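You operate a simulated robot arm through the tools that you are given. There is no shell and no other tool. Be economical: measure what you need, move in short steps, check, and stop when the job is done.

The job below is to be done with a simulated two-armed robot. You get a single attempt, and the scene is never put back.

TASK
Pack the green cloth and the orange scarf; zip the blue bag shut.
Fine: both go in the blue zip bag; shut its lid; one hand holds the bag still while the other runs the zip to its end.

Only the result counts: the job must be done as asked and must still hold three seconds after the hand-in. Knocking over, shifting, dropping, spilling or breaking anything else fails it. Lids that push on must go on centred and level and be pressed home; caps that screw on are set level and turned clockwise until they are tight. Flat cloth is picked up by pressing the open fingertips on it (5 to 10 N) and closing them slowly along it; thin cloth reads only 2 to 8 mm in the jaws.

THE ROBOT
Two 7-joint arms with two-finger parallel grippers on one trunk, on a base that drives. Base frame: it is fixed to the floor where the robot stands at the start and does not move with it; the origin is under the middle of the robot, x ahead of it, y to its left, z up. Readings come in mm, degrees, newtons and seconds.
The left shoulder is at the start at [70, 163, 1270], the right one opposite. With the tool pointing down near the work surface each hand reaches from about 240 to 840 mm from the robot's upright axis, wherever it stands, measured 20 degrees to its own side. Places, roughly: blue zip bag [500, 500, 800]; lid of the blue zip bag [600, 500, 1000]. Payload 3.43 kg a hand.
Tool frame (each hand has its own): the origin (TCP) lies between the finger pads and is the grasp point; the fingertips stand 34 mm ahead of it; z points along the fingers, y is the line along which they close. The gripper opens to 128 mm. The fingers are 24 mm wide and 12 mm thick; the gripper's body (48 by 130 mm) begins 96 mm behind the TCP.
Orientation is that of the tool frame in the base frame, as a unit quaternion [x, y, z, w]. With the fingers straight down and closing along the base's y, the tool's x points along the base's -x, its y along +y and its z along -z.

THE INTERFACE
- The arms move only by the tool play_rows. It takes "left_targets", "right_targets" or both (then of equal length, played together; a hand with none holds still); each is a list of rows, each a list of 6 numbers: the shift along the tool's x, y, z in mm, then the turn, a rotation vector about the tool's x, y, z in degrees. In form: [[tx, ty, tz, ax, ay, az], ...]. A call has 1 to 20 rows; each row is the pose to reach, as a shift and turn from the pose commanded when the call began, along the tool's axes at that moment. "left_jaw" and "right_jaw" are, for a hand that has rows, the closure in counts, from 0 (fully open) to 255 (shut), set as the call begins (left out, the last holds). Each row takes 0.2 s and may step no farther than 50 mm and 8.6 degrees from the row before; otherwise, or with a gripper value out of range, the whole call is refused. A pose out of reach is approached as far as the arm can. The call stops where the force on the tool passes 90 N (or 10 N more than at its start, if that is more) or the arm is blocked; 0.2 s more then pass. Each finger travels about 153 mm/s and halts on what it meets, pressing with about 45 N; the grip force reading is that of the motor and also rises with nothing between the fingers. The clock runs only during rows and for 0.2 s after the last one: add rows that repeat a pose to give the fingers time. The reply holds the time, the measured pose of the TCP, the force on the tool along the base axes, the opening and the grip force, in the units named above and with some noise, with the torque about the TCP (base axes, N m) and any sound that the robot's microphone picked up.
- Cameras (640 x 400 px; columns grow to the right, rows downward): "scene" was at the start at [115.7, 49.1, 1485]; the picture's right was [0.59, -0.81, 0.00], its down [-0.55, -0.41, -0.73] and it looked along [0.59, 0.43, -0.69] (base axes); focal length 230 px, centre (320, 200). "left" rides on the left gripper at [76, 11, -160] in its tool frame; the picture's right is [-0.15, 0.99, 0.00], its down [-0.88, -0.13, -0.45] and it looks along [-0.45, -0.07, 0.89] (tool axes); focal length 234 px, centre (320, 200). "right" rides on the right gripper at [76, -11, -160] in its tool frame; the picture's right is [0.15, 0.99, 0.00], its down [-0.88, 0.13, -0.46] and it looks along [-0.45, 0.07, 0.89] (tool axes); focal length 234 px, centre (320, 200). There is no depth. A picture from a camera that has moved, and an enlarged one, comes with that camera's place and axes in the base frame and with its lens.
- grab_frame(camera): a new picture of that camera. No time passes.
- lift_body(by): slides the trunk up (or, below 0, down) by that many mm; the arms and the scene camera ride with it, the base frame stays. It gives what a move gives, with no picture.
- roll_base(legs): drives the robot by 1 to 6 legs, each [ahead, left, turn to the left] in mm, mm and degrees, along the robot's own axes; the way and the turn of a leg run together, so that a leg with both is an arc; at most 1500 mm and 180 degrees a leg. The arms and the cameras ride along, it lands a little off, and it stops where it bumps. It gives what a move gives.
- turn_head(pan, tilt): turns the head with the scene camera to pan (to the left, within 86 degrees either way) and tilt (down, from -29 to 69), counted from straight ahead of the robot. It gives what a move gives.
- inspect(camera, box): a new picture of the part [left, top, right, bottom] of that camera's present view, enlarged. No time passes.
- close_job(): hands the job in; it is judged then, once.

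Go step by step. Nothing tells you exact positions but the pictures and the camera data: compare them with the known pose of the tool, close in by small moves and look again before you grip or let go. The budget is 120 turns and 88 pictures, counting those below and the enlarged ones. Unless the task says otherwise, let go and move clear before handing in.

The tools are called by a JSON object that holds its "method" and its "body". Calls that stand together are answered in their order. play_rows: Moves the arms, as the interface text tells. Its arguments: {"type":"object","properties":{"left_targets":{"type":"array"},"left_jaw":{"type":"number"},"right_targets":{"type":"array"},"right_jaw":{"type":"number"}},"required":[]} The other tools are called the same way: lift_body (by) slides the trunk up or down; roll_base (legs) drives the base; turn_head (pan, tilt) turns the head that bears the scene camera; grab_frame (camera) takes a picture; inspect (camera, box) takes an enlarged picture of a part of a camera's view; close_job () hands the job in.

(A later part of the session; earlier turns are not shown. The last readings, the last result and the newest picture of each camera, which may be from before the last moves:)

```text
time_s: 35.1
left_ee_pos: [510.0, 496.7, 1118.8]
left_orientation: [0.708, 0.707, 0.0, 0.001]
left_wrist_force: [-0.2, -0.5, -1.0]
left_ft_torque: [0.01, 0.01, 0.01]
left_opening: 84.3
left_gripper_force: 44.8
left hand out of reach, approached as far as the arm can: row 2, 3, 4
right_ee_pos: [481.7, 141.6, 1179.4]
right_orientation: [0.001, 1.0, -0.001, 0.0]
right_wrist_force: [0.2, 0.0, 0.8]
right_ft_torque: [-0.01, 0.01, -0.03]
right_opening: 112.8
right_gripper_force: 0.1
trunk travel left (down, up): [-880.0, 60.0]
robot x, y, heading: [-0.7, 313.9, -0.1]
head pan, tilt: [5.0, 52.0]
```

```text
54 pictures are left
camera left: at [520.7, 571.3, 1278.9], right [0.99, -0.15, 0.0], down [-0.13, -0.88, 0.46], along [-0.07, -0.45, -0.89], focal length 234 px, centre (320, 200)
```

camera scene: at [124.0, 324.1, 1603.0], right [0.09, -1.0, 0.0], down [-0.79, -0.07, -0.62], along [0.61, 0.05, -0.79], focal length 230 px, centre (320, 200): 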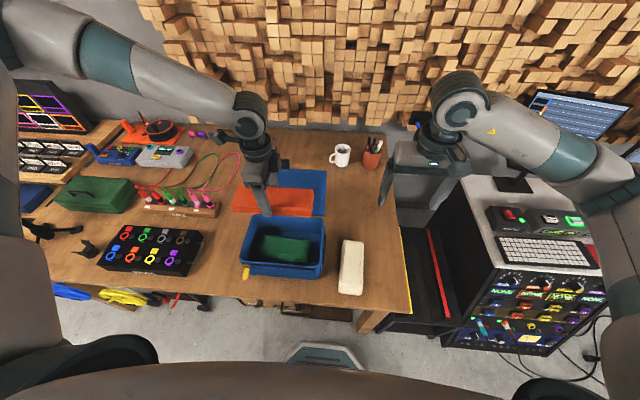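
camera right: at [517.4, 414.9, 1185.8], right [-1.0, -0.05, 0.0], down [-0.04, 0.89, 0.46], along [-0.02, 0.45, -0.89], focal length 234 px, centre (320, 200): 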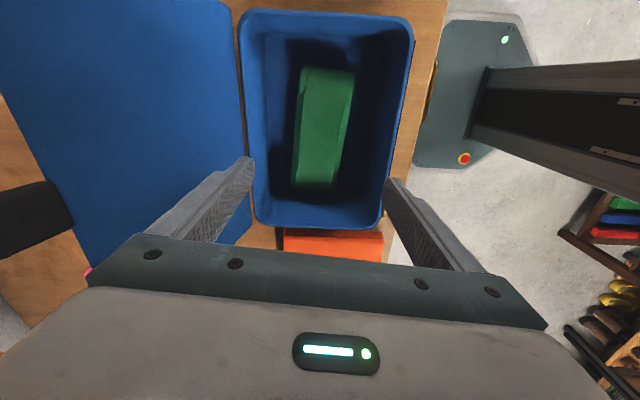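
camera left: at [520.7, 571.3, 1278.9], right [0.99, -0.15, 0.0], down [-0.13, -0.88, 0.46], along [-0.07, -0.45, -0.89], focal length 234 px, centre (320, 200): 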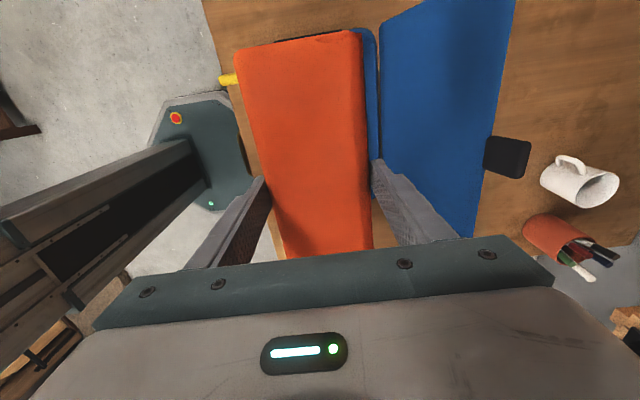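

The orange is now near [510, 497] over the bag. I'll lower 150 mm and check alignment.

{"method": "lift_body", "body": {"by": -150}}

{"method": "play_rows", "body": {"left_targets": [[-7, 2, 0, 0, 0, 0], [-7, 2, 0, 0, 0, 0]]}}

{"method": "grab_frame", "body": {"camera": "left"}}

{"method": "inspect", "body": {"camera": "scene", "box": [200, 130, 360, 260]}}

```text
time_s: 36.9
left_ee_pos: [509.2, 494.0, 969.2]
left_orientation: [0.707, 0.707, 0.0, 0.001]
left_wrist_force: [1.0, 0.4, -2.2]
left_ft_torque: [0.02, -0.01, -0.03]
left_opening: 84.2
left_gripper_force: 45.1
right_ee_pos: [482.4, 141.3, 1030.4]
right_orientation: [0.001, 1.0, 0.0, 0.0]
right_wrist_force: [0.8, -0.3, 0.2]
right_ft_torque: [0.0, 0.02, 0.01]
right_opening: 112.9
right_gripper_force: 0.1
trunk travel left (down, up): [-730.0, 210.0]
robot x, y, heading: [-3.8, 314.8, -0.1]
head pan, tilt: [5.0, 52.0]
```

```text
time_s: 37.5
left_ee_pos: [512.2, 491.8, 970.7]
left_orientation: [0.707, 0.707, -0.001, 0.002]
left_wrist_force: [-0.4, -0.1, -1.9]
left_ft_torque: [-0.02, -0.01, 0.02]
left_opening: 84.2
left_gripper_force: 45.4
left hand out of reach, approached as far as the arm can: row 1, 2
right_ee_pos: [480.3, 140.5, 1030.6]
right_orientation: [-0.001, 1.0, 0.001, 0.0]
right_wrist_force: [0.2, -0.9, -0.5]
right_ft_torque: [0.03, 0.04, -0.03]
right_opening: 113.1
right_gripper_force: 0.0
trunk travel left (down, up): [-730.0, 210.0]
robot x, y, heading: [-2.2, 316.6, 0.1]
head pan, tilt: [5.0, 52.0]
```

```text
53 pictures are left
camera left: at [520.8, 568.7, 1132.4], right [0.99, -0.15, 0.0], down [-0.13, -0.88, 0.46], along [-0.06, -0.45, -0.89], focal length 234 px, centre (320, 200)
```

left: 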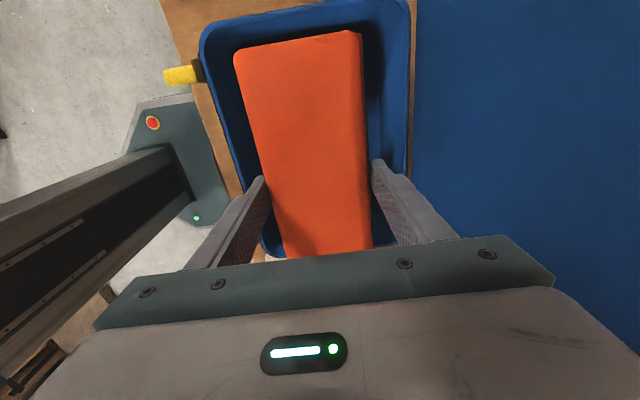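

```text
3.08 times, centred on (280, 195) of scene
camera zoom: at [123.4, 323.2, 1453.1], right [0.09, -1.0, 0.0], down [-0.79, -0.07, -0.62], along [0.61, 0.05, -0.79], focal length 708 px, centre (443, 215)
```

zoom: 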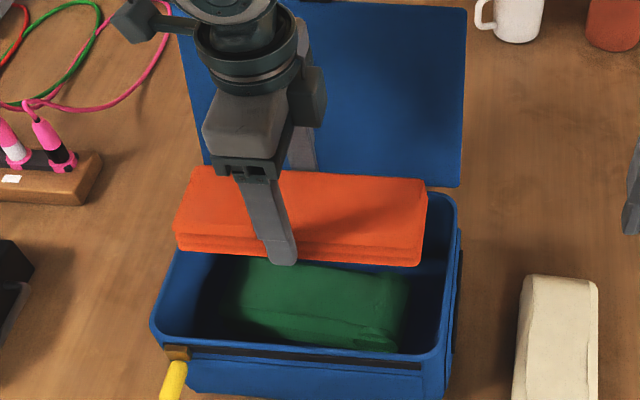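

Well centred (bag centre about [511, 492]). I'll lower it onto the green cloth.

{"method": "lift_body", "body": {"by": -115}}

{"method": "inspect", "body": {"camera": "scene", "box": [200, 80, 360, 210]}}

```text
time_s: 38.9
left_ee_pos: [510.9, 492.4, 857.1]
left_orientation: [0.707, 0.707, 0.0, 0.003]
left_wrist_force: [-0.2, 0.1, -0.8]
left_ft_torque: [0.0, 0.0, -0.02]
left_opening: 84.2
left_gripper_force: 44.8
right_ee_pos: [481.4, 140.6, 915.3]
right_orientation: [0.0, 1.0, 0.0, 0.0]
right_wrist_force: [0.3, 0.5, 0.2]
right_ft_torque: [0.04, 0.0, 0.03]
right_opening: 113.0
right_gripper_force: 0.0
trunk travel left (down, up): [-615.0, 325.0]
robot x, y, heading: [-0.9, 317.5, 0.1]
head pan, tilt: [5.0, 52.0]
```

```text
3.08 times, centred on (280, 145) of scene
camera zoom: at [123.2, 323.1, 1338.2], right [0.09, -1.0, 0.0], down [-0.79, -0.07, -0.62], along [0.61, 0.05, -0.79], focal length 708 px, centre (443, 369)
```

zoom: 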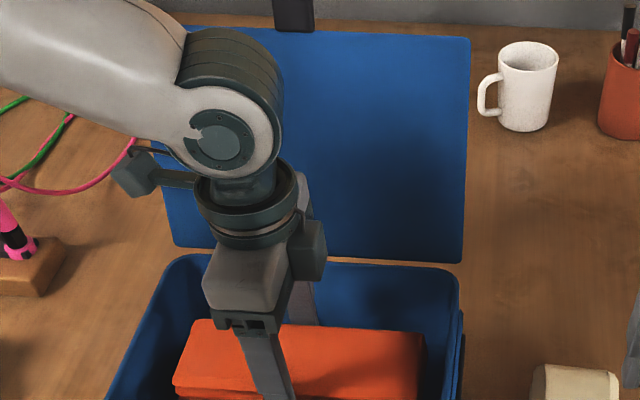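

It's nearly touching. I'll go a bit lower in small steps.

{"method": "lift_body", "body": {"by": -6}}

{"method": "lift_body", "body": {"by": -4}}

```text
time_s: 39.5
left_ee_pos: [511.3, 490.8, 852.5]
left_orientation: [0.707, 0.707, 0.001, 0.003]
left_wrist_force: [0.2, 2.3, 14.8]
left_ft_torque: [0.82, 0.63, -0.1]
left_opening: 84.2
left_gripper_force: 45.0
right_ee_pos: [479.8, 140.8, 910.1]
right_orientation: [0.001, 1.0, 0.0, 0.0]
right_wrist_force: [0.7, -0.9, 0.6]
right_ft_torque: [0.0, 0.03, -0.02]
right_opening: 112.6
right_gripper_force: 0.1
trunk travel left (down, up): [-609.0, 331.0]
robot x, y, heading: [0.1, 319.6, -0.2]
head pan, tilt: [5.0, 52.0]
```

```text
time_s: 40.0
left_ee_pos: [511.1, 491.3, 851.6]
left_orientation: [0.706, 0.708, 0.002, 0.006]
left_wrist_force: [3.8, 10.1, 50.5]
left_ft_torque: [0.13, 0.58, 0.02]
left_opening: 84.5
left_gripper_force: 45.5
right_ee_pos: [477.7, 140.6, 907.1]
right_orientation: [-0.001, 1.0, 0.0, 0.002]
right_wrist_force: [0.9, 0.2, 0.3]
right_ft_torque: [-0.01, 0.02, -0.04]
right_opening: 112.9
right_gripper_force: 0.1
trunk travel left (down, up): [-605.0, 335.0]
robot x, y, heading: [0.6, 317.1, 0.1]
head pan, tilt: [5.0, 52.0]
```

Orange rests on the green, top around z≈853, below the rim. I'll ease off, release, and rise.

{"method": "lift_body", "body": {"by": 5}}

{"method": "play_rows", "body": {"left_targets": [[0, 0, 0, 0, 0, 0], [0, 0, 0, 0, 0, 0]], "left_jaw": 30}}

{"method": "lift_body", "body": {"by": 200}}

{"method": "grab_frame", "body": {"camera": "left"}}

{"method": "inspect", "body": {"camera": "scene", "box": [200, 110, 400, 290]}}

```text
time_s: 40.5
left_ee_pos: [510.0, 491.1, 851.6]
left_orientation: [0.707, 0.707, 0.0, 0.003]
left_wrist_force: [8.6, 0.6, 19.9]
left_ft_torque: [-0.14, -0.85, 0.17]
left_opening: 84.1
left_gripper_force: 44.6
right_ee_pos: [479.7, 139.5, 909.9]
right_orientation: [0.0, 1.0, 0.0, 0.001]
right_wrist_force: [0.9, -0.7, -0.8]
right_ft_torque: [0.03, -0.03, 0.01]
right_opening: 112.7
right_gripper_force: 0.0
trunk travel left (down, up): [-610.0, 330.0]
robot x, y, heading: [-0.7, 313.2, -0.0]
head pan, tilt: [5.0, 52.0]
```

```text
time_s: 41.1
left_ee_pos: [510.7, 491.9, 850.6]
left_orientation: [0.707, 0.708, 0.0, 0.002]
left_wrist_force: [0.0, 0.2, 0.3]
left_ft_torque: [0.0, -0.02, 0.0]
left_opening: 113.0
left_gripper_force: 0.0
right_ee_pos: [480.9, 140.6, 909.8]
right_orientation: [0.001, 1.0, 0.0, 0.0]
right_wrist_force: [-0.7, 0.0, -0.1]
right_ft_torque: [-0.03, 0.03, 0.02]
right_opening: 113.1
right_gripper_force: 0.1
trunk travel left (down, up): [-610.0, 330.0]
robot x, y, heading: [-2.8, 315.1, 0.0]
head pan, tilt: [5.0, 52.0]
```

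```text
time_s: 43.3
left_ee_pos: [512.1, 491.3, 1051.6]
left_orientation: [0.707, 0.707, 0.0, 0.002]
left_wrist_force: [0.2, -1.0, -0.5]
left_ft_torque: [-0.02, 0.01, 0.0]
left_opening: 112.7
left_gripper_force: 0.0
right_ee_pos: [481.4, 140.2, 1110.3]
right_orientation: [0.0, 1.0, 0.0, 0.0]
right_wrist_force: [0.2, -0.8, -0.2]
right_ft_torque: [0.0, -0.01, -0.05]
right_opening: 112.9
right_gripper_force: 0.0
trunk travel left (down, up): [-810.0, 130.0]
robot x, y, heading: [-3.3, 317.5, -0.1]
head pan, tilt: [5.0, 52.0]
```

```text
50 pictures are left
camera left: at [520.9, 568.6, 1212.3], right [0.99, -0.15, 0.0], down [-0.13, -0.88, 0.46], along [-0.06, -0.45, -0.89], focal length 234 px, centre (320, 200)
```

left: 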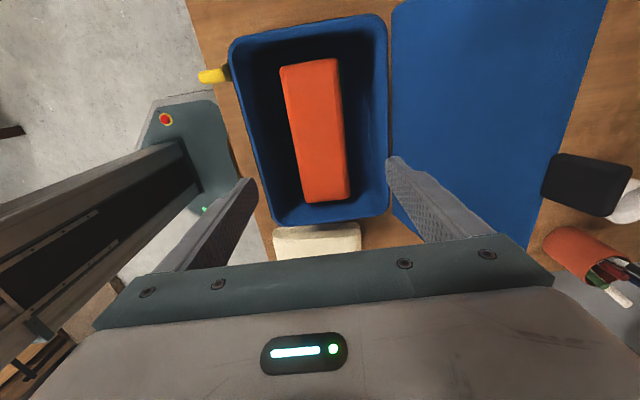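

```text
2.22 times, centred on (300, 200) of scene
camera zoom: at [123.5, 323.0, 1533.0], right [0.09, -1.0, 0.0], down [-0.79, -0.07, -0.62], along [0.61, 0.05, -0.79], focal length 511 px, centre (364, 200)
```

zoom: 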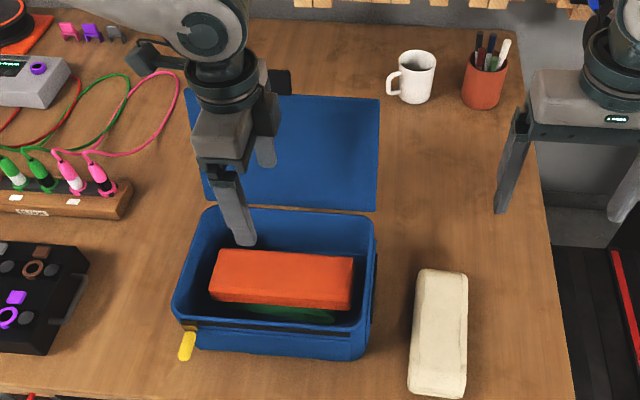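

Both cloths sit inside below the rim. Next I'll shut the lid: the left hand, jaws closed, will go behind the lid's upper edge and push it over toward the robot.

{"method": "play_rows", "body": {"left_targets": [[0, 0, -45, 0, 0, 0], [0, 0, -90, 0, 0, 0], [0, 10, -135, 0, 0, 0], [0, 55, -150, 0, 0, 0], [0, 100, -150, 0, 0, 0], [0, 145, -150, 0, 0, 0], [0, 190, -150, 0, 0, 0], [0, 235, -150, 0, 0, 0], [0, 235, -150, 0, 0, 0]], "left_jaw": 255}}

{"method": "grab_frame", "body": {"camera": "scene"}}

{"method": "grab_frame", "body": {"camera": "left"}}

```text
time_s: 45.3
left_ee_pos: [677.9, 548.6, 1208.5]
left_orientation: [0.707, 0.707, 0.0, 0.004]
left_wrist_force: [0.2, -0.3, 0.2]
left_ft_torque: [0.04, -0.01, 0.01]
left_opening: 0.0
left_gripper_force: 32.8
left hand out of reach, approached as far as the arm can: row 6, 7, 8, 9
right_ee_pos: [480.1, 140.4, 1109.5]
right_orientation: [0.0, 1.0, 0.0, 0.001]
right_wrist_force: [0.2, 0.1, 0.4]
right_ft_torque: [0.03, -0.02, 0.0]
right_opening: 112.9
right_gripper_force: 0.1
trunk travel left (down, up): [-810.0, 130.0]
robot x, y, heading: [2.1, 315.7, 0.1]
head pan, tilt: [5.0, 52.0]
```

```text
48 pictures are left
camera scene: at [122.7, 322.9, 1533.2], right [0.09, -1.0, 0.0], down [-0.78, -0.07, -0.62], along [0.61, 0.05, -0.79], focal length 230 px, centre (320, 200)
```

scene: 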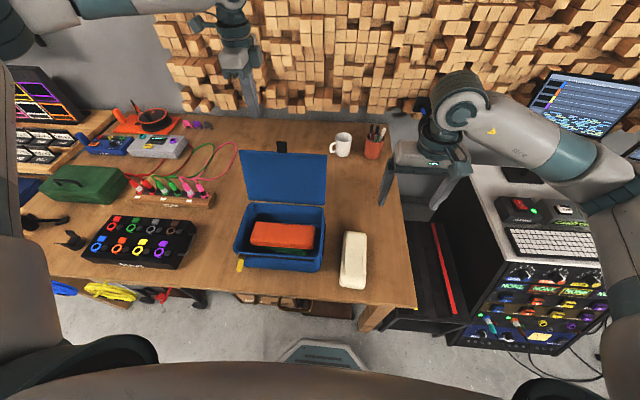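

```text
47 pictures are left
camera left: at [687.4, 625.1, 1368.8], right [0.99, -0.15, 0.01], down [-0.13, -0.88, 0.46], along [-0.06, -0.46, -0.89], focal length 234 px, centre (320, 200)
```

left: 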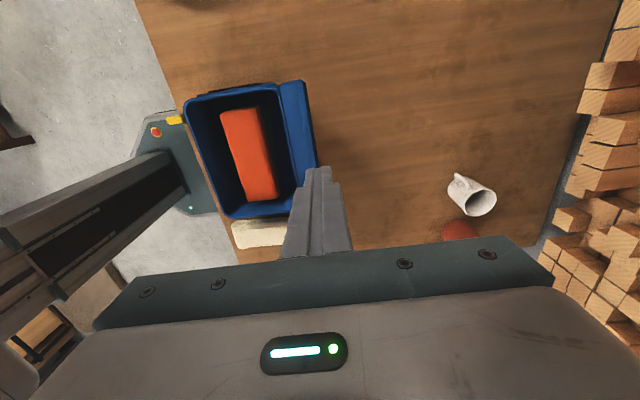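

The current wrist angle limits the forward reach, so I'll turn the wrist back to its forward orientation while moving behind the lid at height.

{"method": "play_rows", "body": {"left_targets": [[-4, 0, 0, 0, 0, -8], [-8, 0, 0, 0, 0, -16], [-12, 0, 0, 0, 0, -24], [-16, 5, 0, 0, 0, -32], [-20, 10, 0, 0, 0, -40], [-24, 20, 0, 0, 0, -48], [-28, 30, 0, 0, 0, -56], [-32, 40, 0, 0, 0, -64], [-36, 50, 0, 0, 0, -72], [-40, 60, 0, 0, 0, -80], [-40, 67, 0, 0, 0, -86], [-40, 67, 0, 0, 0, -90], [-40, 67, 0, 0, 0, -90]]}}

{"method": "grab_frame", "body": {"camera": "left"}}

```text
time_s: 48.1
left_ee_pos: [683.3, 555.1, 1214.1]
left_orientation: [-0.002, 1.0, -0.002, 0.002]
left_wrist_force: [-0.7, 0.4, -0.7]
left_ft_torque: [-0.03, 0.0, 0.0]
left_opening: 0.0
left_gripper_force: 32.9
left hand out of reach, approached as far as the arm can: row 2, 3, 4, 5, 6, 7, 8, 9, 10, 11, 12, 13
right_ee_pos: [480.9, 141.5, 1110.8]
right_orientation: [0.001, 1.0, -0.001, 0.001]
right_wrist_force: [0.7, 0.5, -0.5]
right_ft_torque: [0.01, 0.03, -0.01]
right_opening: 112.9
right_gripper_force: 0.0
trunk travel left (down, up): [-810.0, 130.0]
robot x, y, heading: [-1.1, 316.9, 0.2]
head pan, tilt: [5.0, 52.0]
```

```text
46 pictures are left
camera left: at [607.2, 567.6, 1374.3], right [0.15, 0.99, 0.0], down [0.88, -0.13, 0.46], along [0.45, -0.07, -0.89], focal length 234 px, centre (320, 200)
```

left: 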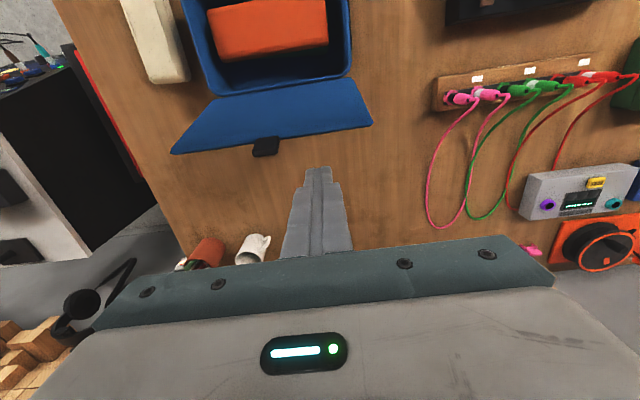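

The lid lies tilted back with a tab at its top edge. I'll drive ahead 60 mm and right 40 mm so the hand ends up behind it.

{"method": "roll_base", "body": {"legs": [[60, -40, 0]]}}

{"method": "grab_frame", "body": {"camera": "left"}}

{"method": "grab_frame", "body": {"camera": "scene"}}

```text
time_s: 49.1
left_ee_pos: [739.4, 519.4, 1215.2]
left_orientation: [-0.001, 1.0, -0.004, 0.003]
left_wrist_force: [-1.0, 0.8, 0.3]
left_ft_torque: [-0.03, -0.03, -0.01]
left_opening: 0.0
left_gripper_force: 33.2
right_ee_pos: [536.5, 104.0, 1112.0]
right_orientation: [0.0, 1.0, -0.001, 0.002]
right_wrist_force: [0.5, 0.5, -0.1]
right_ft_torque: [-0.05, -0.01, 0.01]
right_opening: 113.1
right_gripper_force: 0.0
trunk travel left (down, up): [-810.0, 130.0]
robot x, y, heading: [60.1, 276.3, 0.2]
head pan, tilt: [5.0, 52.0]
```

```text
45 pictures are left
camera left: at [660.9, 531.5, 1376.1], right [0.14, 0.99, -0.01], down [0.88, -0.13, 0.46], along [0.46, -0.07, -0.89], focal length 234 px, centre (320, 200)
```

left: 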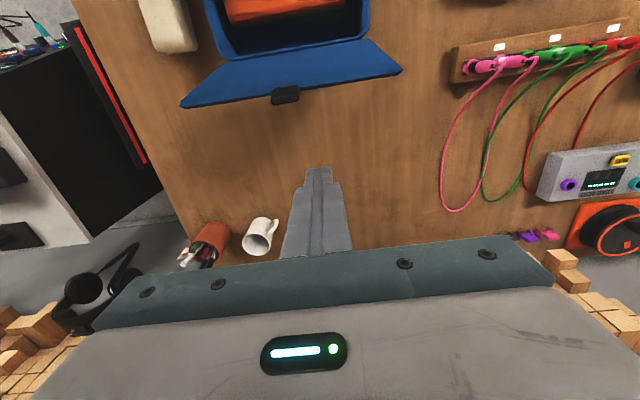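

```text
44 pictures are left
camera scene: at [177.1, 286.2, 1533.6], right [0.09, -1.0, 0.0], down [-0.78, -0.07, -0.62], along [0.62, 0.05, -0.79], focal length 230 px, centre (320, 200)
```

scene: 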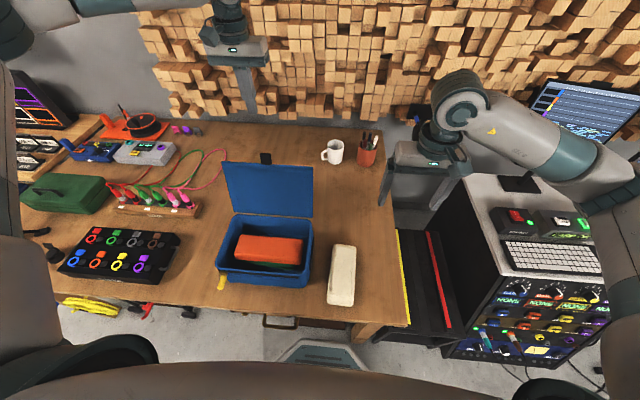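

Lid top edge is at about x 667, z 1060. The hand is behind it at x 739; I'll lower the trunk 165 mm and push toward −x.

{"method": "lift_body", "body": {"by": -165}}

{"method": "play_rows", "body": {"left_targets": [[20, 0, 0, 0, 0, 0], [40, 0, 0, 0, 0, 0], [55, 0, 0, 0, 0, 0], [70, 0, 0, 0, 0, 0], [85, 0, 0, 0, 0, 0], [100, 0, 0, 0, 0, 0]]}}

{"method": "grab_frame", "body": {"camera": "scene"}}

{"method": "grab_frame", "body": {"camera": "left"}}

```text
time_s: 51.0
left_ee_pos: [741.3, 516.5, 1049.7]
left_orientation: [-0.001, 1.0, -0.002, 0.003]
left_wrist_force: [0.3, -0.2, 0.0]
left_ft_torque: [0.01, 0.03, -0.01]
left_opening: 0.2
left_gripper_force: 32.7
right_ee_pos: [538.8, 101.5, 945.1]
right_orientation: [-0.001, 1.0, 0.0, 0.0]
right_wrist_force: [-0.4, 0.4, 0.9]
right_ft_torque: [0.0, -0.01, 0.0]
right_opening: 112.8
right_gripper_force: 0.1
trunk travel left (down, up): [-645.0, 295.0]
robot x, y, heading: [55.0, 274.2, 0.4]
head pan, tilt: [5.0, 52.0]
```

```text
time_s: 52.4
left_ee_pos: [640.9, 518.3, 1048.7]
left_orientation: [-0.001, 1.0, -0.003, 0.003]
left_wrist_force: [0.1, -0.5, -0.5]
left_ft_torque: [-0.01, -0.02, 0.01]
left_opening: 0.1
left_gripper_force: 33.0
right_ee_pos: [539.9, 102.0, 944.8]
right_orientation: [0.0, 1.0, 0.0, 0.001]
right_wrist_force: [-0.4, 1.4, 0.6]
right_ft_torque: [-0.02, -0.02, 0.01]
right_opening: 112.9
right_gripper_force: 0.1
trunk travel left (down, up): [-645.0, 295.0]
robot x, y, heading: [62.8, 274.3, 0.0]
head pan, tilt: [5.0, 52.0]
```

```text
43 pictures are left
camera scene: at [180.6, 283.2, 1368.2], right [0.09, -1.0, 0.0], down [-0.78, -0.07, -0.62], along [0.61, 0.05, -0.79], focal length 230 px, centre (320, 200)
```

scene: 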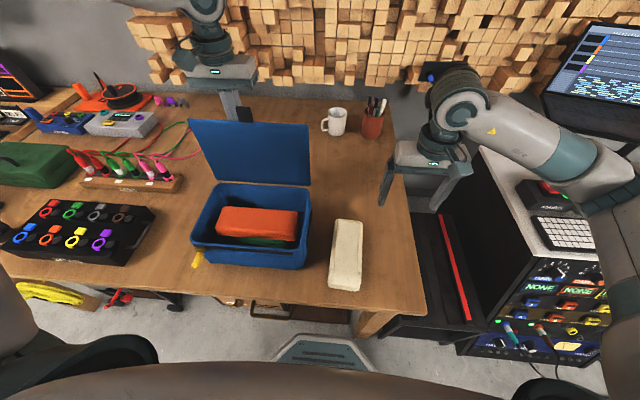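

```text
42 pictures are left
camera left: at [564.1, 529.7, 1208.4], right [0.14, 0.99, 0.0], down [0.88, -0.13, 0.46], along [0.46, -0.07, -0.89], focal length 234 px, centre (320, 200)
```

left: 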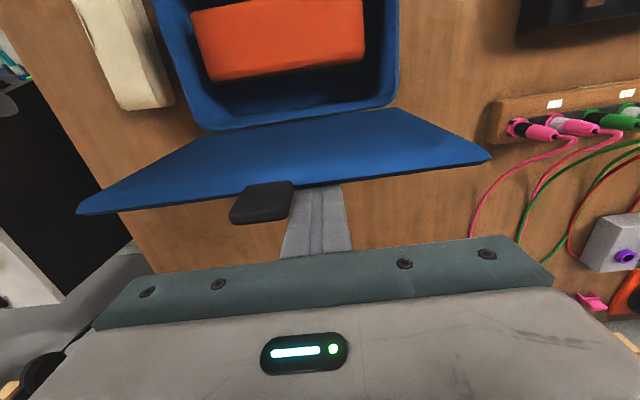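

The lid follows the finger and now stands about upright. I'll keep pushing it over.

{"method": "play_rows", "body": {"left_targets": [[15, 0, 0, 0, 0, 0], [30, 0, 0, 0, 0, 0], [45, 0, 0, 0, 0, 0], [60, 0, 0, 0, 0, 0], [75, 0, 0, 0, 0, 0], [75, 0, 0, 0, 0, 0]]}}

{"method": "grab_frame", "body": {"camera": "scene"}}

```text
time_s: 53.8
left_ee_pos: [568.4, 517.0, 1048.3]
left_orientation: [-0.001, 1.0, -0.002, 0.002]
left_wrist_force: [0.3, -1.0, -0.3]
left_ft_torque: [0.0, 0.01, -0.02]
left_opening: 0.0
left_gripper_force: 33.2
right_ee_pos: [539.2, 101.3, 945.7]
right_orientation: [-0.001, 1.0, 0.0, -0.001]
right_wrist_force: [0.3, -0.5, 0.2]
right_ft_torque: [0.0, 0.01, -0.04]
right_opening: 112.9
right_gripper_force: 0.2
trunk travel left (down, up): [-645.0, 295.0]
robot x, y, heading: [60.1, 276.3, -0.1]
head pan, tilt: [5.0, 52.0]
```

```text
41 pictures are left
camera scene: at [181.7, 283.4, 1368.1], right [0.09, -1.0, 0.0], down [-0.79, -0.07, -0.62], along [0.61, 0.05, -0.79], focal length 230 px, centre (320, 200)
```

scene: 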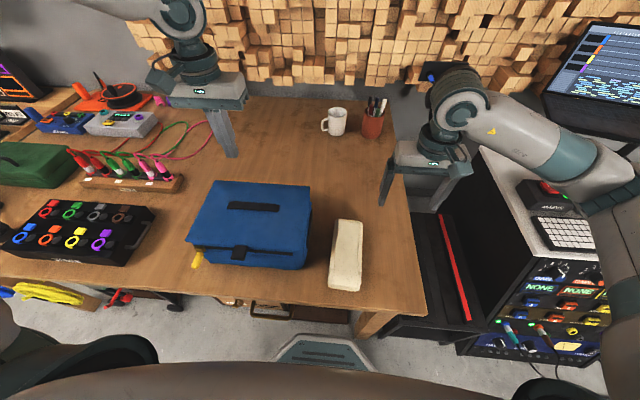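

The lid fell shut. I'll inspect it closely for the seating, the top handle, and the zip.

{"method": "inspect", "body": {"camera": "scene", "box": [170, 170, 330, 275]}}

{"method": "inspect", "body": {"camera": "left", "box": [80, 0, 480, 220]}}

```text
3.81 times, centred on (250, 222) of scene
camera zoom: at [181.7, 283.4, 1368.1], right [0.09, -1.0, 0.0], down [-0.79, -0.07, -0.62], along [0.61, 0.05, -0.79], focal length 876 px, centre (587, 114)
```

zoom: 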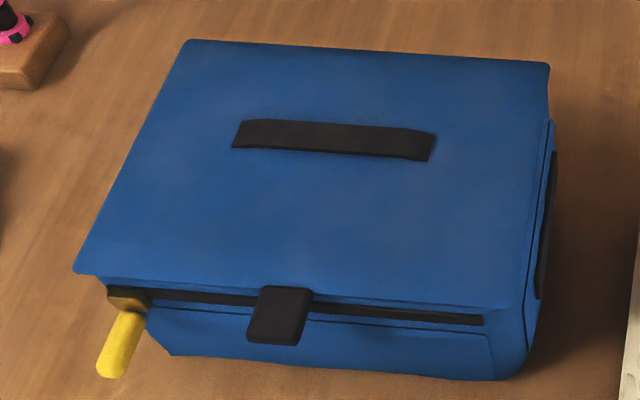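

```text
1.60 times, centred on (280, 110) of left
camera zoom: at [489.9, 528.6, 1208.4], right [0.14, 0.99, 0.0], down [0.88, -0.13, 0.46], along [0.45, -0.07, -0.89], focal length 375 px, centre (384, 344)
```

zoom: 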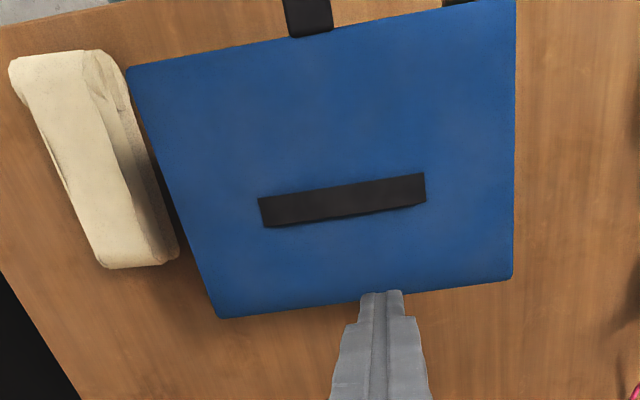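

The lid lies flat and closed: corners at x 412–608, level at about z 875. There's a black strap on top (y≈430–560, x≈520), a front tab near y≈490, and the yellow pull at about [365–405, 600, 850]. Plan: the right hand clamps the strap while the left hand pulls the zip toward −y. I'll first reposition the base.

{"method": "roll_base", "body": {"legs": [[-60, 140, 0]]}}

{"method": "play_rows", "body": {"right_targets": [[0, 0, -30, 0, 0, -8], [0, 0, -60, 0, 0, -16], [-5, 20, -60, 0, 0, -24], [-10, 45, -60, 0, 0, -32], [-15, 70, -60, 0, 0, -40], [-20, 95, -60, 0, 0, -48], [-25, 120, -60, 0, 0, -56], [-30, 145, -60, 0, 0, -64], [-35, 170, -60, 0, 0, -72], [-40, 190, -60, 0, 0, -80], [-41, 205, -60, 0, 0, -86], [-41, 205, -60, 0, 0, -90], [-41, 205, -60, 0, 0, -90]]}}

{"method": "grab_frame", "body": {"camera": "scene"}}

{"method": "grab_frame", "body": {"camera": "right"}}

{"method": "grab_frame", "body": {"camera": "left"}}

```text
time_s: 55.2
left_ee_pos: [507.8, 653.6, 1047.8]
left_orientation: [-0.002, 1.0, -0.003, 0.003]
left_wrist_force: [-0.5, 0.4, -1.6]
left_ft_torque: [-0.04, 0.01, -0.02]
left_opening: 0.2
left_gripper_force: 33.0
right_ee_pos: [480.7, 238.0, 944.4]
right_orientation: [-0.001, 1.0, 0.001, 0.0]
right_wrist_force: [-0.6, 0.1, -0.2]
right_ft_torque: [-0.02, 0.04, 0.0]
right_opening: 113.1
right_gripper_force: 0.0
trunk travel left (down, up): [-645.0, 295.0]
robot x, y, heading: [-3.1, 412.1, -0.0]
head pan, tilt: [5.0, 52.0]
```

```text
time_s: 58.0
left_ee_pos: [507.7, 654.0, 1048.0]
left_orientation: [-0.002, 1.0, -0.003, 0.002]
left_wrist_force: [-0.3, 0.4, -0.5]
left_ft_torque: [0.02, -0.01, 0.01]
left_opening: 0.2
left_gripper_force: 33.8
right_ee_pos: [519.9, 438.8, 1004.0]
right_orientation: [-0.664, 0.748, 0.0, -0.001]
right_wrist_force: [-0.3, -0.6, -1.0]
right_ft_torque: [0.01, 0.0, 0.01]
right_opening: 112.9
right_gripper_force: 0.0
right hand out of reach, approached as far as the arm can: row 11, 12, 13
trunk travel left (down, up): [-645.0, 295.0]
robot x, y, heading: [-3.3, 412.4, 0.3]
head pan, tilt: [5.0, 52.0]
```

```text
38 pictures are left
camera scene: at [122.0, 420.3, 1368.1], right [0.09, -1.0, 0.0], down [-0.79, -0.07, -0.62], along [0.61, 0.06, -0.79], focal length 230 px, centre (320, 200)
```

scene: 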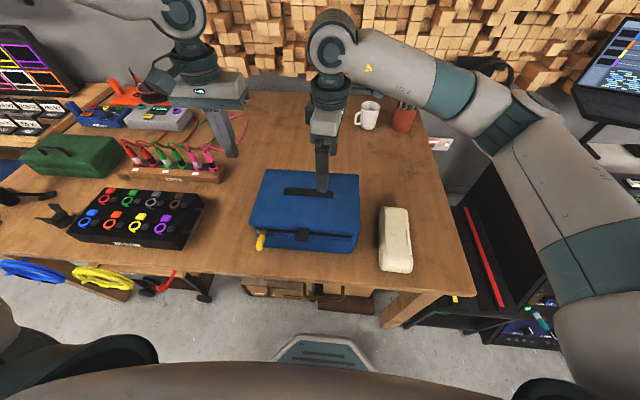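

```text
37 pictures are left
camera right: at [522.9, 361.9, 1164.9], right [-1.0, -0.03, 0.0], down [-0.02, 0.89, 0.46], along [-0.01, 0.46, -0.89], focal length 234 px, centre (320, 200)
```

right: 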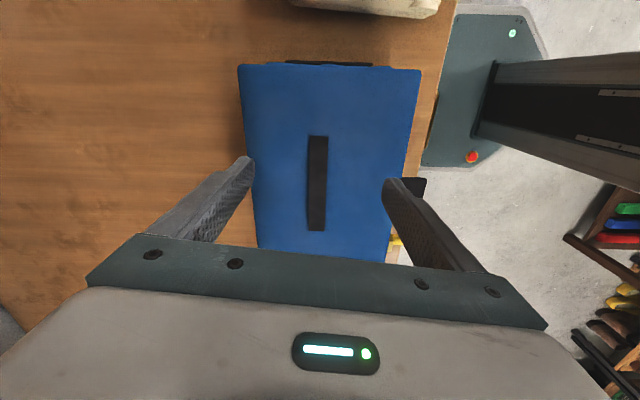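

```text
36 pictures are left
camera left: at [430.1, 665.9, 1208.5], right [0.14, 0.99, 0.0], down [0.88, -0.12, 0.46], along [0.46, -0.07, -0.89], focal length 234 px, centre (320, 200)
```

left: 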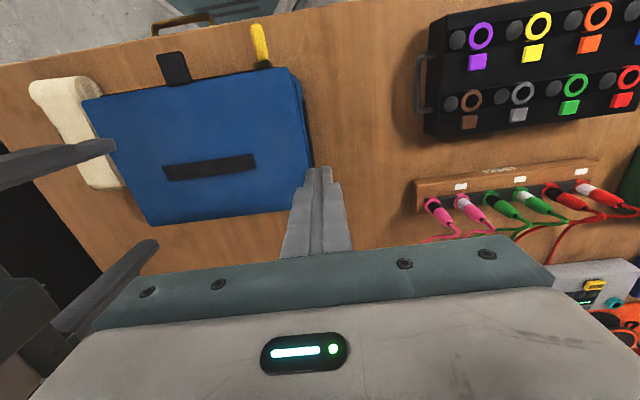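

The strap spans x 512–536, y 420–557. The right hand's yaw is 7° off and can't turn further, so I'll turn the base 6.8° left while shifting right, to square it up.

{"method": "roll_base", "body": {"legs": [[0, -62, 6.8]]}}

{"method": "grab_frame", "body": {"camera": "right"}}

```text
time_s: 59.0
left_ee_pos: [477.2, 654.2, 1047.4]
left_orientation: [-0.064, 0.998, -0.003, 0.003]
left_wrist_force: [0.4, 0.6, -0.2]
left_ft_torque: [0.01, -0.01, -0.01]
left_opening: 0.2
left_gripper_force: 33.3
right_ee_pos: [516.3, 441.5, 1005.5]
right_orientation: [0.708, -0.706, 0.0, -0.001]
right_wrist_force: [0.1, -0.5, 0.2]
right_ft_torque: [0.03, 0.01, -0.02]
right_opening: 112.8
right_gripper_force: 0.2
trunk travel left (down, up): [-645.0, 295.0]
robot x, y, heading: [-0.9, 353.0, 7.2]
head pan, tilt: [5.0, 52.0]
```

```text
35 pictures are left
camera right: at [528.9, 366.3, 1165.0], right [-0.99, -0.15, 0.0], down [-0.13, 0.88, 0.46], along [-0.07, 0.45, -0.89], focal length 234 px, centre (320, 200)
```

right: 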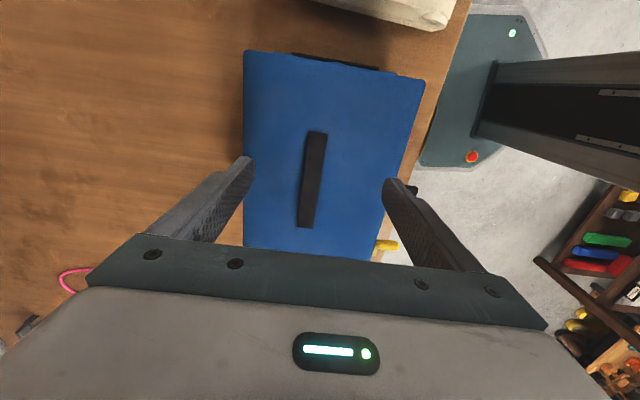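

Squared up now. I'll shift 6 mm in x, narrow the jaws, and lower onto the strap.

{"method": "play_rows", "body": {"right_targets": [[0, -6, 0, 0, 0, 0], [0, -6, 0, 0, 0, 0], [0, -6, 0, 0, 0, 0]], "right_jaw": 140}}

{"method": "lift_body", "body": {"by": -80}}

{"method": "grab_frame", "body": {"camera": "right"}}

{"method": "inspect", "body": {"camera": "scene", "box": [200, 60, 400, 220]}}

```text
time_s: 59.8
left_ee_pos: [477.7, 653.8, 1048.1]
left_orientation: [-0.063, 0.998, -0.002, 0.002]
left_wrist_force: [-0.2, 0.6, 0.3]
left_ft_torque: [-0.01, -0.02, 0.0]
left_opening: 0.0
left_gripper_force: 33.3
right_ee_pos: [516.1, 440.6, 1004.5]
right_orientation: [0.709, -0.706, 0.0, 0.001]
right_wrist_force: [0.3, -0.2, -0.1]
right_ft_torque: [0.02, 0.01, -0.01]
right_opening: 57.5
right_gripper_force: 0.1
right hand out of reach, approached as far as the arm can: row 1, 2, 3
trunk travel left (down, up): [-645.0, 295.0]
robot x, y, heading: [2.7, 352.1, 7.1]
head pan, tilt: [5.0, 52.0]
```

```text
time_s: 60.9
left_ee_pos: [478.1, 653.6, 967.8]
left_orientation: [-0.063, 0.998, -0.002, 0.003]
left_wrist_force: [-0.9, 0.2, -0.2]
left_ft_torque: [0.03, -0.01, 0.0]
left_opening: 0.0
left_gripper_force: 33.0
right_ee_pos: [516.2, 440.5, 926.0]
right_orientation: [0.708, -0.706, 0.0, 0.0]
right_wrist_force: [0.7, 0.5, -0.1]
right_ft_torque: [0.0, -0.01, 0.02]
right_opening: 57.9
right_gripper_force: 0.1
trunk travel left (down, up): [-565.0, 375.0]
robot x, y, heading: [0.0, 354.4, 7.1]
head pan, tilt: [5.0, 52.0]
```

```text
34 pictures are left
camera right: at [528.9, 365.6, 1085.1], right [-0.99, -0.15, 0.0], down [-0.13, 0.88, 0.46], along [-0.07, 0.45, -0.89], focal length 234 px, centre (320, 200)
```

right: 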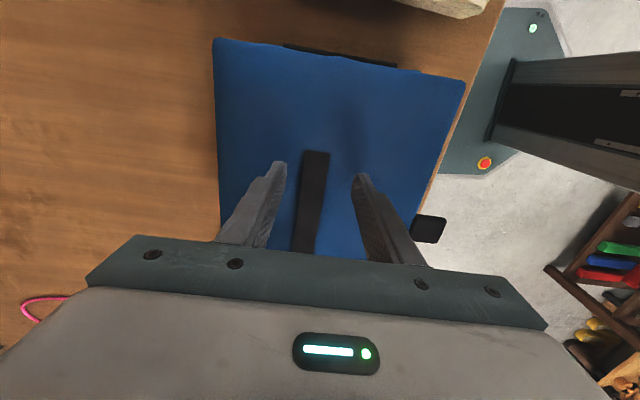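

```text
2.50 times, centred on (300, 140) of scene
camera zoom: at [123.7, 374.6, 1288.2], right [0.21, -0.98, 0.0], down [-0.77, -0.17, -0.62], along [0.6, 0.13, -0.79], focal length 575 px, centre (370, 350)
```

zoom: 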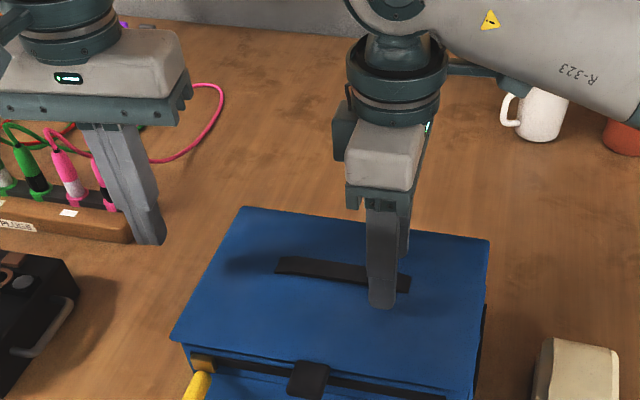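

The strap is between the fingers. I'll lower in small steps until light contact.

{"method": "lift_body", "body": {"by": -9}}

{"method": "lift_body", "body": {"by": -4}}

```text
time_s: 61.5
left_ee_pos: [478.4, 654.3, 958.3]
left_orientation: [-0.063, 0.998, -0.002, 0.003]
left_wrist_force: [0.2, 1.1, 0.8]
left_ft_torque: [0.0, 0.0, 0.0]
left_opening: 0.0
left_gripper_force: 32.8
right_ee_pos: [517.0, 440.1, 916.9]
right_orientation: [0.708, -0.707, 0.0, 0.0]
right_wrist_force: [0.4, -1.0, 5.7]
right_ft_torque: [-0.02, -0.11, -0.02]
right_opening: 57.0
right_gripper_force: 0.1
trunk travel left (down, up): [-556.0, 384.0]
robot x, y, heading: [1.2, 352.0, 7.1]
head pan, tilt: [5.0, 52.0]
```

```text
time_s: 62.0
left_ee_pos: [477.5, 654.0, 958.2]
left_orientation: [-0.063, 0.998, -0.003, 0.004]
left_wrist_force: [-0.1, -0.1, 0.2]
left_ft_torque: [0.02, 0.0, -0.02]
left_opening: 0.1
left_gripper_force: 33.6
right_ee_pos: [515.9, 440.5, 916.3]
right_orientation: [0.709, -0.705, 0.001, -0.003]
right_wrist_force: [8.3, -0.5, 36.9]
right_ft_torque: [-0.17, -0.33, 0.53]
right_opening: 57.0
right_gripper_force: 0.0
trunk travel left (down, up): [-552.0, 388.0]
robot x, y, heading: [3.4, 354.5, 7.3]
head pan, tilt: [5.0, 52.0]
```

Contact with the lid top at z≈882. I'll ease slightly and clamp the strap.

{"method": "lift_body", "body": {"by": 3}}

{"method": "play_rows", "body": {"right_targets": [[0, 0, 0, 0, 0, 0], [0, 0, 0, 0, 0, 0], [0, 0, 0, 0, 0, 0]], "right_jaw": 230}}

{"method": "grab_frame", "body": {"camera": "right"}}

{"method": "grab_frame", "body": {"camera": "left"}}

```text
time_s: 62.6
left_ee_pos: [477.1, 654.5, 959.9]
left_orientation: [-0.063, 0.998, -0.003, 0.003]
left_wrist_force: [-0.3, 0.1, 0.5]
left_ft_torque: [0.01, -0.01, 0.01]
left_opening: 0.3
left_gripper_force: 32.7
right_ee_pos: [516.8, 440.9, 916.8]
right_orientation: [0.708, -0.707, 0.0, -0.001]
right_wrist_force: [9.4, 2.0, 31.7]
right_ft_torque: [0.0, -0.82, 0.01]
right_opening: 57.4
right_gripper_force: 0.0
trunk travel left (down, up): [-555.0, 385.0]
robot x, y, heading: [4.4, 355.1, 7.1]
head pan, tilt: [5.0, 52.0]
```

```text
time_s: 63.4
left_ee_pos: [477.2, 654.5, 959.2]
left_orientation: [-0.063, 0.998, -0.003, 0.002]
left_wrist_force: [-1.1, 0.2, 0.2]
left_ft_torque: [0.0, -0.02, 0.0]
left_opening: 0.0
left_gripper_force: 32.6
right_ee_pos: [516.1, 439.8, 915.8]
right_orientation: [0.708, -0.706, 0.001, -0.001]
right_wrist_force: [10.1, -1.3, 32.6]
right_ft_torque: [-0.05, -0.6, -0.1]
right_opening: 20.7
right_gripper_force: 7.2
trunk travel left (down, up): [-555.0, 385.0]
robot x, y, heading: [2.9, 351.9, 7.0]
head pan, tilt: [5.0, 52.0]
```

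```text
32 pictures are left
camera right: at [528.1, 365.0, 1075.9], right [-0.99, -0.15, 0.0], down [-0.13, 0.88, 0.46], along [-0.07, 0.45, -0.89], focal length 234 px, centre (320, 200)
```

right: 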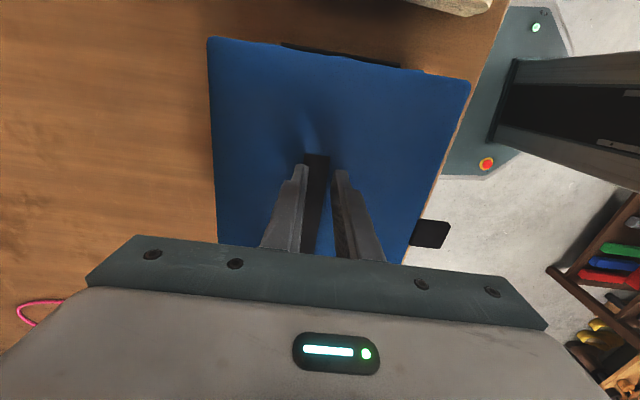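

```text
31 pictures are left
camera left: at [398.6, 655.8, 1119.2], right [0.02, 1.0, 0.0], down [0.89, -0.02, 0.46], along [0.46, -0.01, -0.89], focal length 234 px, centre (320, 200)
```

left: 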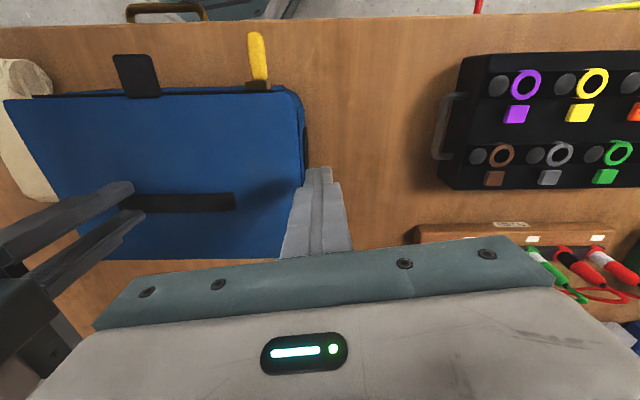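

The pull lies at y≈595, x 360–400. I'll tighten the right grip fully and bring the left hand above the pull with its yaw squared.

{"method": "play_rows", "body": {"left_targets": [[30, -11, 0, 0, 0, 2], [60, -22, 5, 0, 0, 4], [90, -33, 10, 0, 0, 6], [120.6, -44.7, 20, 0, 0, 7.2], [120.6, -44.7, 20, 0, 0, 7.2]], "right_targets": [[0, 0, 0, 0, 0, 0], [0, 0, 0, 0, 0, 0], [0, 0, 0, 0, 0, 0], [0, 0, 0, 0, 0, 0], [0, 0, 0, 0, 0, 0]], "left_jaw": 150, "right_jaw": 255}}

{"method": "grab_frame", "body": {"camera": "left"}}

{"method": "grab_frame", "body": {"camera": "scene"}}

```text
time_s: 64.6
left_ee_pos: [362.5, 594.9, 938.0]
left_orientation: [0.0, 1.0, -0.003, 0.004]
left_wrist_force: [0.3, 0.0, 0.0]
left_ft_torque: [0.0, 0.02, 0.02]
left_opening: 52.7
left_gripper_force: 0.1
right_ee_pos: [515.5, 439.3, 917.2]
right_orientation: [0.709, -0.706, 0.0, 0.0]
right_wrist_force: [11.0, 1.7, 31.8]
right_ft_torque: [-0.01, -0.44, -0.09]
right_opening: 0.0
right_gripper_force: 33.1
trunk travel left (down, up): [-555.0, 385.0]
robot x, y, heading: [2.8, 352.9, 7.3]
head pan, tilt: [5.0, 52.0]
```

```text
30 pictures are left
camera left: at [284.4, 605.7, 1097.6], right [0.15, 0.99, 0.0], down [0.88, -0.13, 0.46], along [0.46, -0.07, -0.89], focal length 234 px, centre (320, 200)
```

left: 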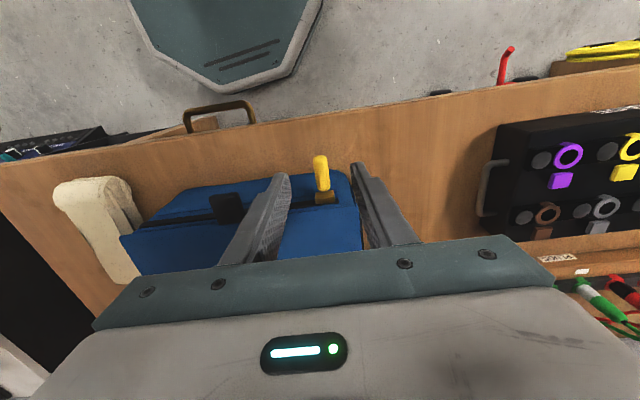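

```text
29 pictures are left
camera scene: at [122.8, 374.4, 1278.3], right [0.21, -0.98, 0.0], down [-0.77, -0.17, -0.62], along [0.6, 0.13, -0.79], focal length 230 px, centre (320, 200)
```

scene: 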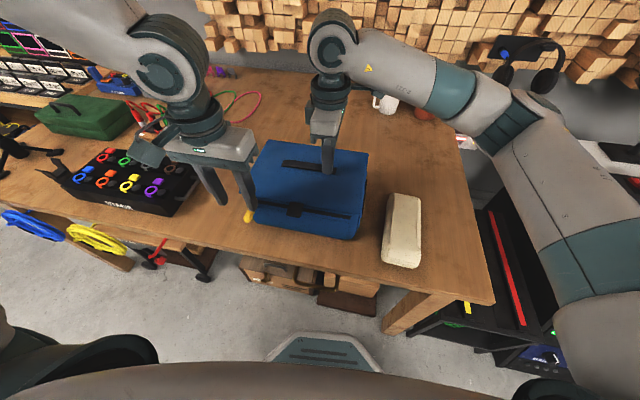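

The right fingers slipped over the flat strap but press the bag down with about 32 N, which will serve as the hold. The left hand straddles the pull; I'll descend and look.

{"method": "play_rows", "body": {"left_targets": [[-2, -2, 30, 0, 0, 0], [-2, -2, 60, 0, 0, 0], [-2, -2, 88, 0, 0, 0], [-2, -2, 88, 0, 0, 0]]}}

{"method": "grab_frame", "body": {"camera": "left"}}

{"method": "inspect", "body": {"camera": "scene", "box": [200, 150, 380, 270]}}

```text
time_s: 65.6
left_ee_pos: [363.6, 591.4, 849.7]
left_orientation: [-0.001, 1.0, -0.003, 0.003]
left_wrist_force: [-0.3, -0.2, 0.2]
left_ft_torque: [-0.01, -0.01, 0.01]
left_opening: 52.8
left_gripper_force: 0.1
right_ee_pos: [517.2, 439.9, 916.5]
right_orientation: [0.708, -0.706, 0.001, -0.001]
right_wrist_force: [8.7, 0.7, 32.8]
right_ft_torque: [0.02, -0.35, -0.03]
right_opening: 0.1
right_gripper_force: 32.8
trunk travel left (down, up): [-555.0, 385.0]
robot x, y, heading: [1.0, 349.7, 7.3]
head pan, tilt: [5.0, 52.0]
```

```text
28 pictures are left
camera left: at [285.3, 603.8, 1010.4], right [0.15, 0.99, 0.0], down [0.88, -0.13, 0.46], along [0.46, -0.07, -0.89], focal length 234 px, centre (320, 200)
```

left: 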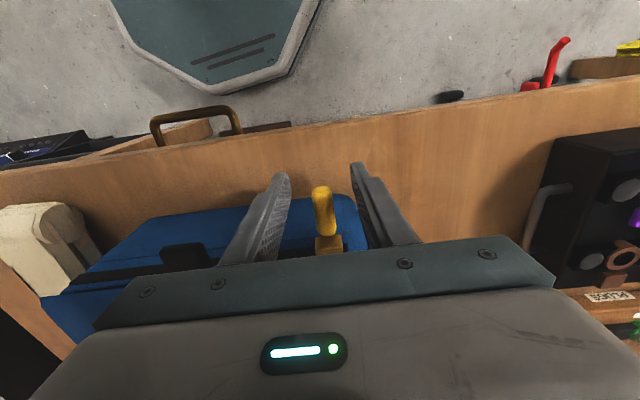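

```text
3.33 times, centred on (290, 210) of scene
camera zoom: at [122.6, 374.3, 1278.3], right [0.21, -0.98, 0.0], down [-0.77, -0.17, -0.62], along [0.6, 0.13, -0.79], focal length 767 px, centre (420, 167)
```

zoom: 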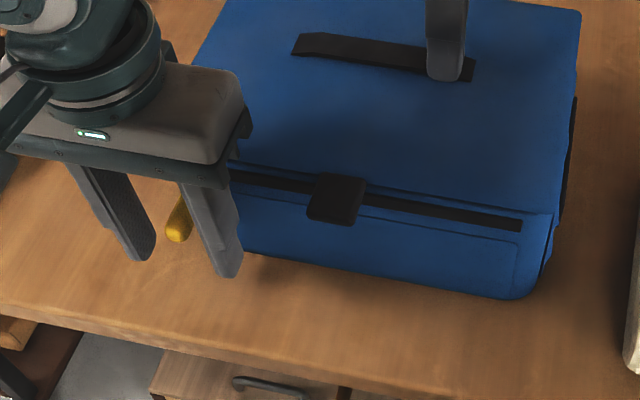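

The pull's end lies right at the grasp point. I'll close on it.

{"method": "play_rows", "body": {"left_targets": [[0, 2, 0, 0, 0, 0], [0, 2, 0, 0, 0, 0], [0, 2, 0, 0, 0, 0]], "left_jaw": 255}}

{"method": "inspect", "body": {"camera": "left", "box": [180, 120, 460, 300]}}

```text
time_s: 66.4
left_ee_pos: [363.1, 593.4, 850.1]
left_orientation: [-0.002, 1.0, -0.003, 0.003]
left_wrist_force: [-7.9, -4.2, 0.5]
left_ft_torque: [0.13, 0.08, -0.1]
left_opening: 14.7
left_gripper_force: 44.8
right_ee_pos: [515.8, 440.5, 916.7]
right_orientation: [0.708, -0.706, 0.0, -0.002]
right_wrist_force: [13.1, 3.0, 29.7]
right_ft_torque: [0.09, -0.43, -0.04]
right_opening: 0.0
right_gripper_force: 33.1
trunk travel left (down, up): [-555.0, 385.0]
robot x, y, heading: [0.5, 351.7, 6.9]
head pan, tilt: [5.0, 52.0]
```

```text
2.22 times, centred on (320, 210) of left
camera zoom: at [285.9, 605.5, 1010.5], right [0.15, 0.99, 0.0], down [0.88, -0.13, 0.46], along [0.46, -0.07, -0.89], focal length 520 px, centre (320, 178)
```

zoom: 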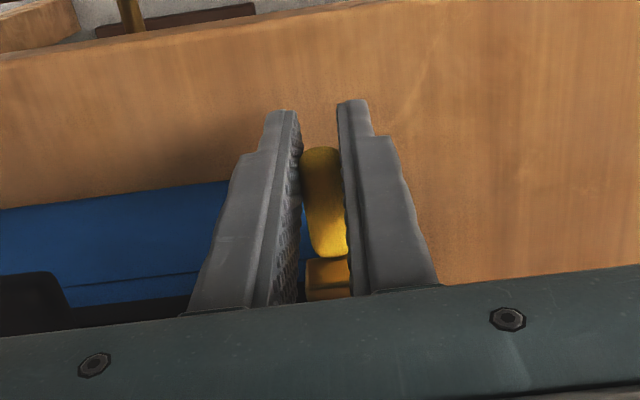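

The pull is gripped firmly (14.7 mm). I'll pull it 40 mm toward −y slowly and check.

{"method": "play_rows", "body": {"left_targets": [[0, -8, 0, 0, 0, 0], [0, -16, 0, 0, 0, 0], [0, -24, 0, 0, 0, 0], [0, -32, 0, 0, 0, 0], [0, -40, 0, 0, 0, 0]]}}

{"method": "inspect", "body": {"camera": "scene", "box": [200, 150, 380, 270]}}

```text
time_s: 67.6
left_ee_pos: [363.3, 553.6, 850.3]
left_orientation: [0.0, 1.0, -0.003, 0.002]
left_wrist_force: [-21.2, 0.3, -0.1]
left_ft_torque: [0.07, 0.32, -0.07]
left_opening: 14.8
left_gripper_force: 45.1
right_ee_pos: [514.6, 440.3, 916.3]
right_orientation: [0.708, -0.706, 0.001, 0.0]
right_wrist_force: [16.0, 0.1, 24.3]
right_ft_torque: [-0.02, -0.55, 0.01]
right_opening: 0.0
right_gripper_force: 33.1
trunk travel left (down, up): [-555.0, 385.0]
robot x, y, heading: [1.8, 350.0, 7.3]
head pan, tilt: [5.0, 52.0]
```

```text
3.33 times, centred on (290, 210) of scene
camera zoom: at [121.4, 374.2, 1278.4], right [0.21, -0.98, 0.0], down [-0.77, -0.17, -0.62], along [0.6, 0.13, -0.79], focal length 767 px, centre (420, 167)
```

zoom: 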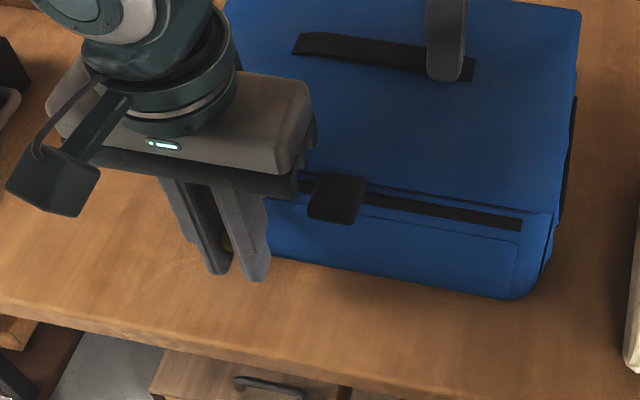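

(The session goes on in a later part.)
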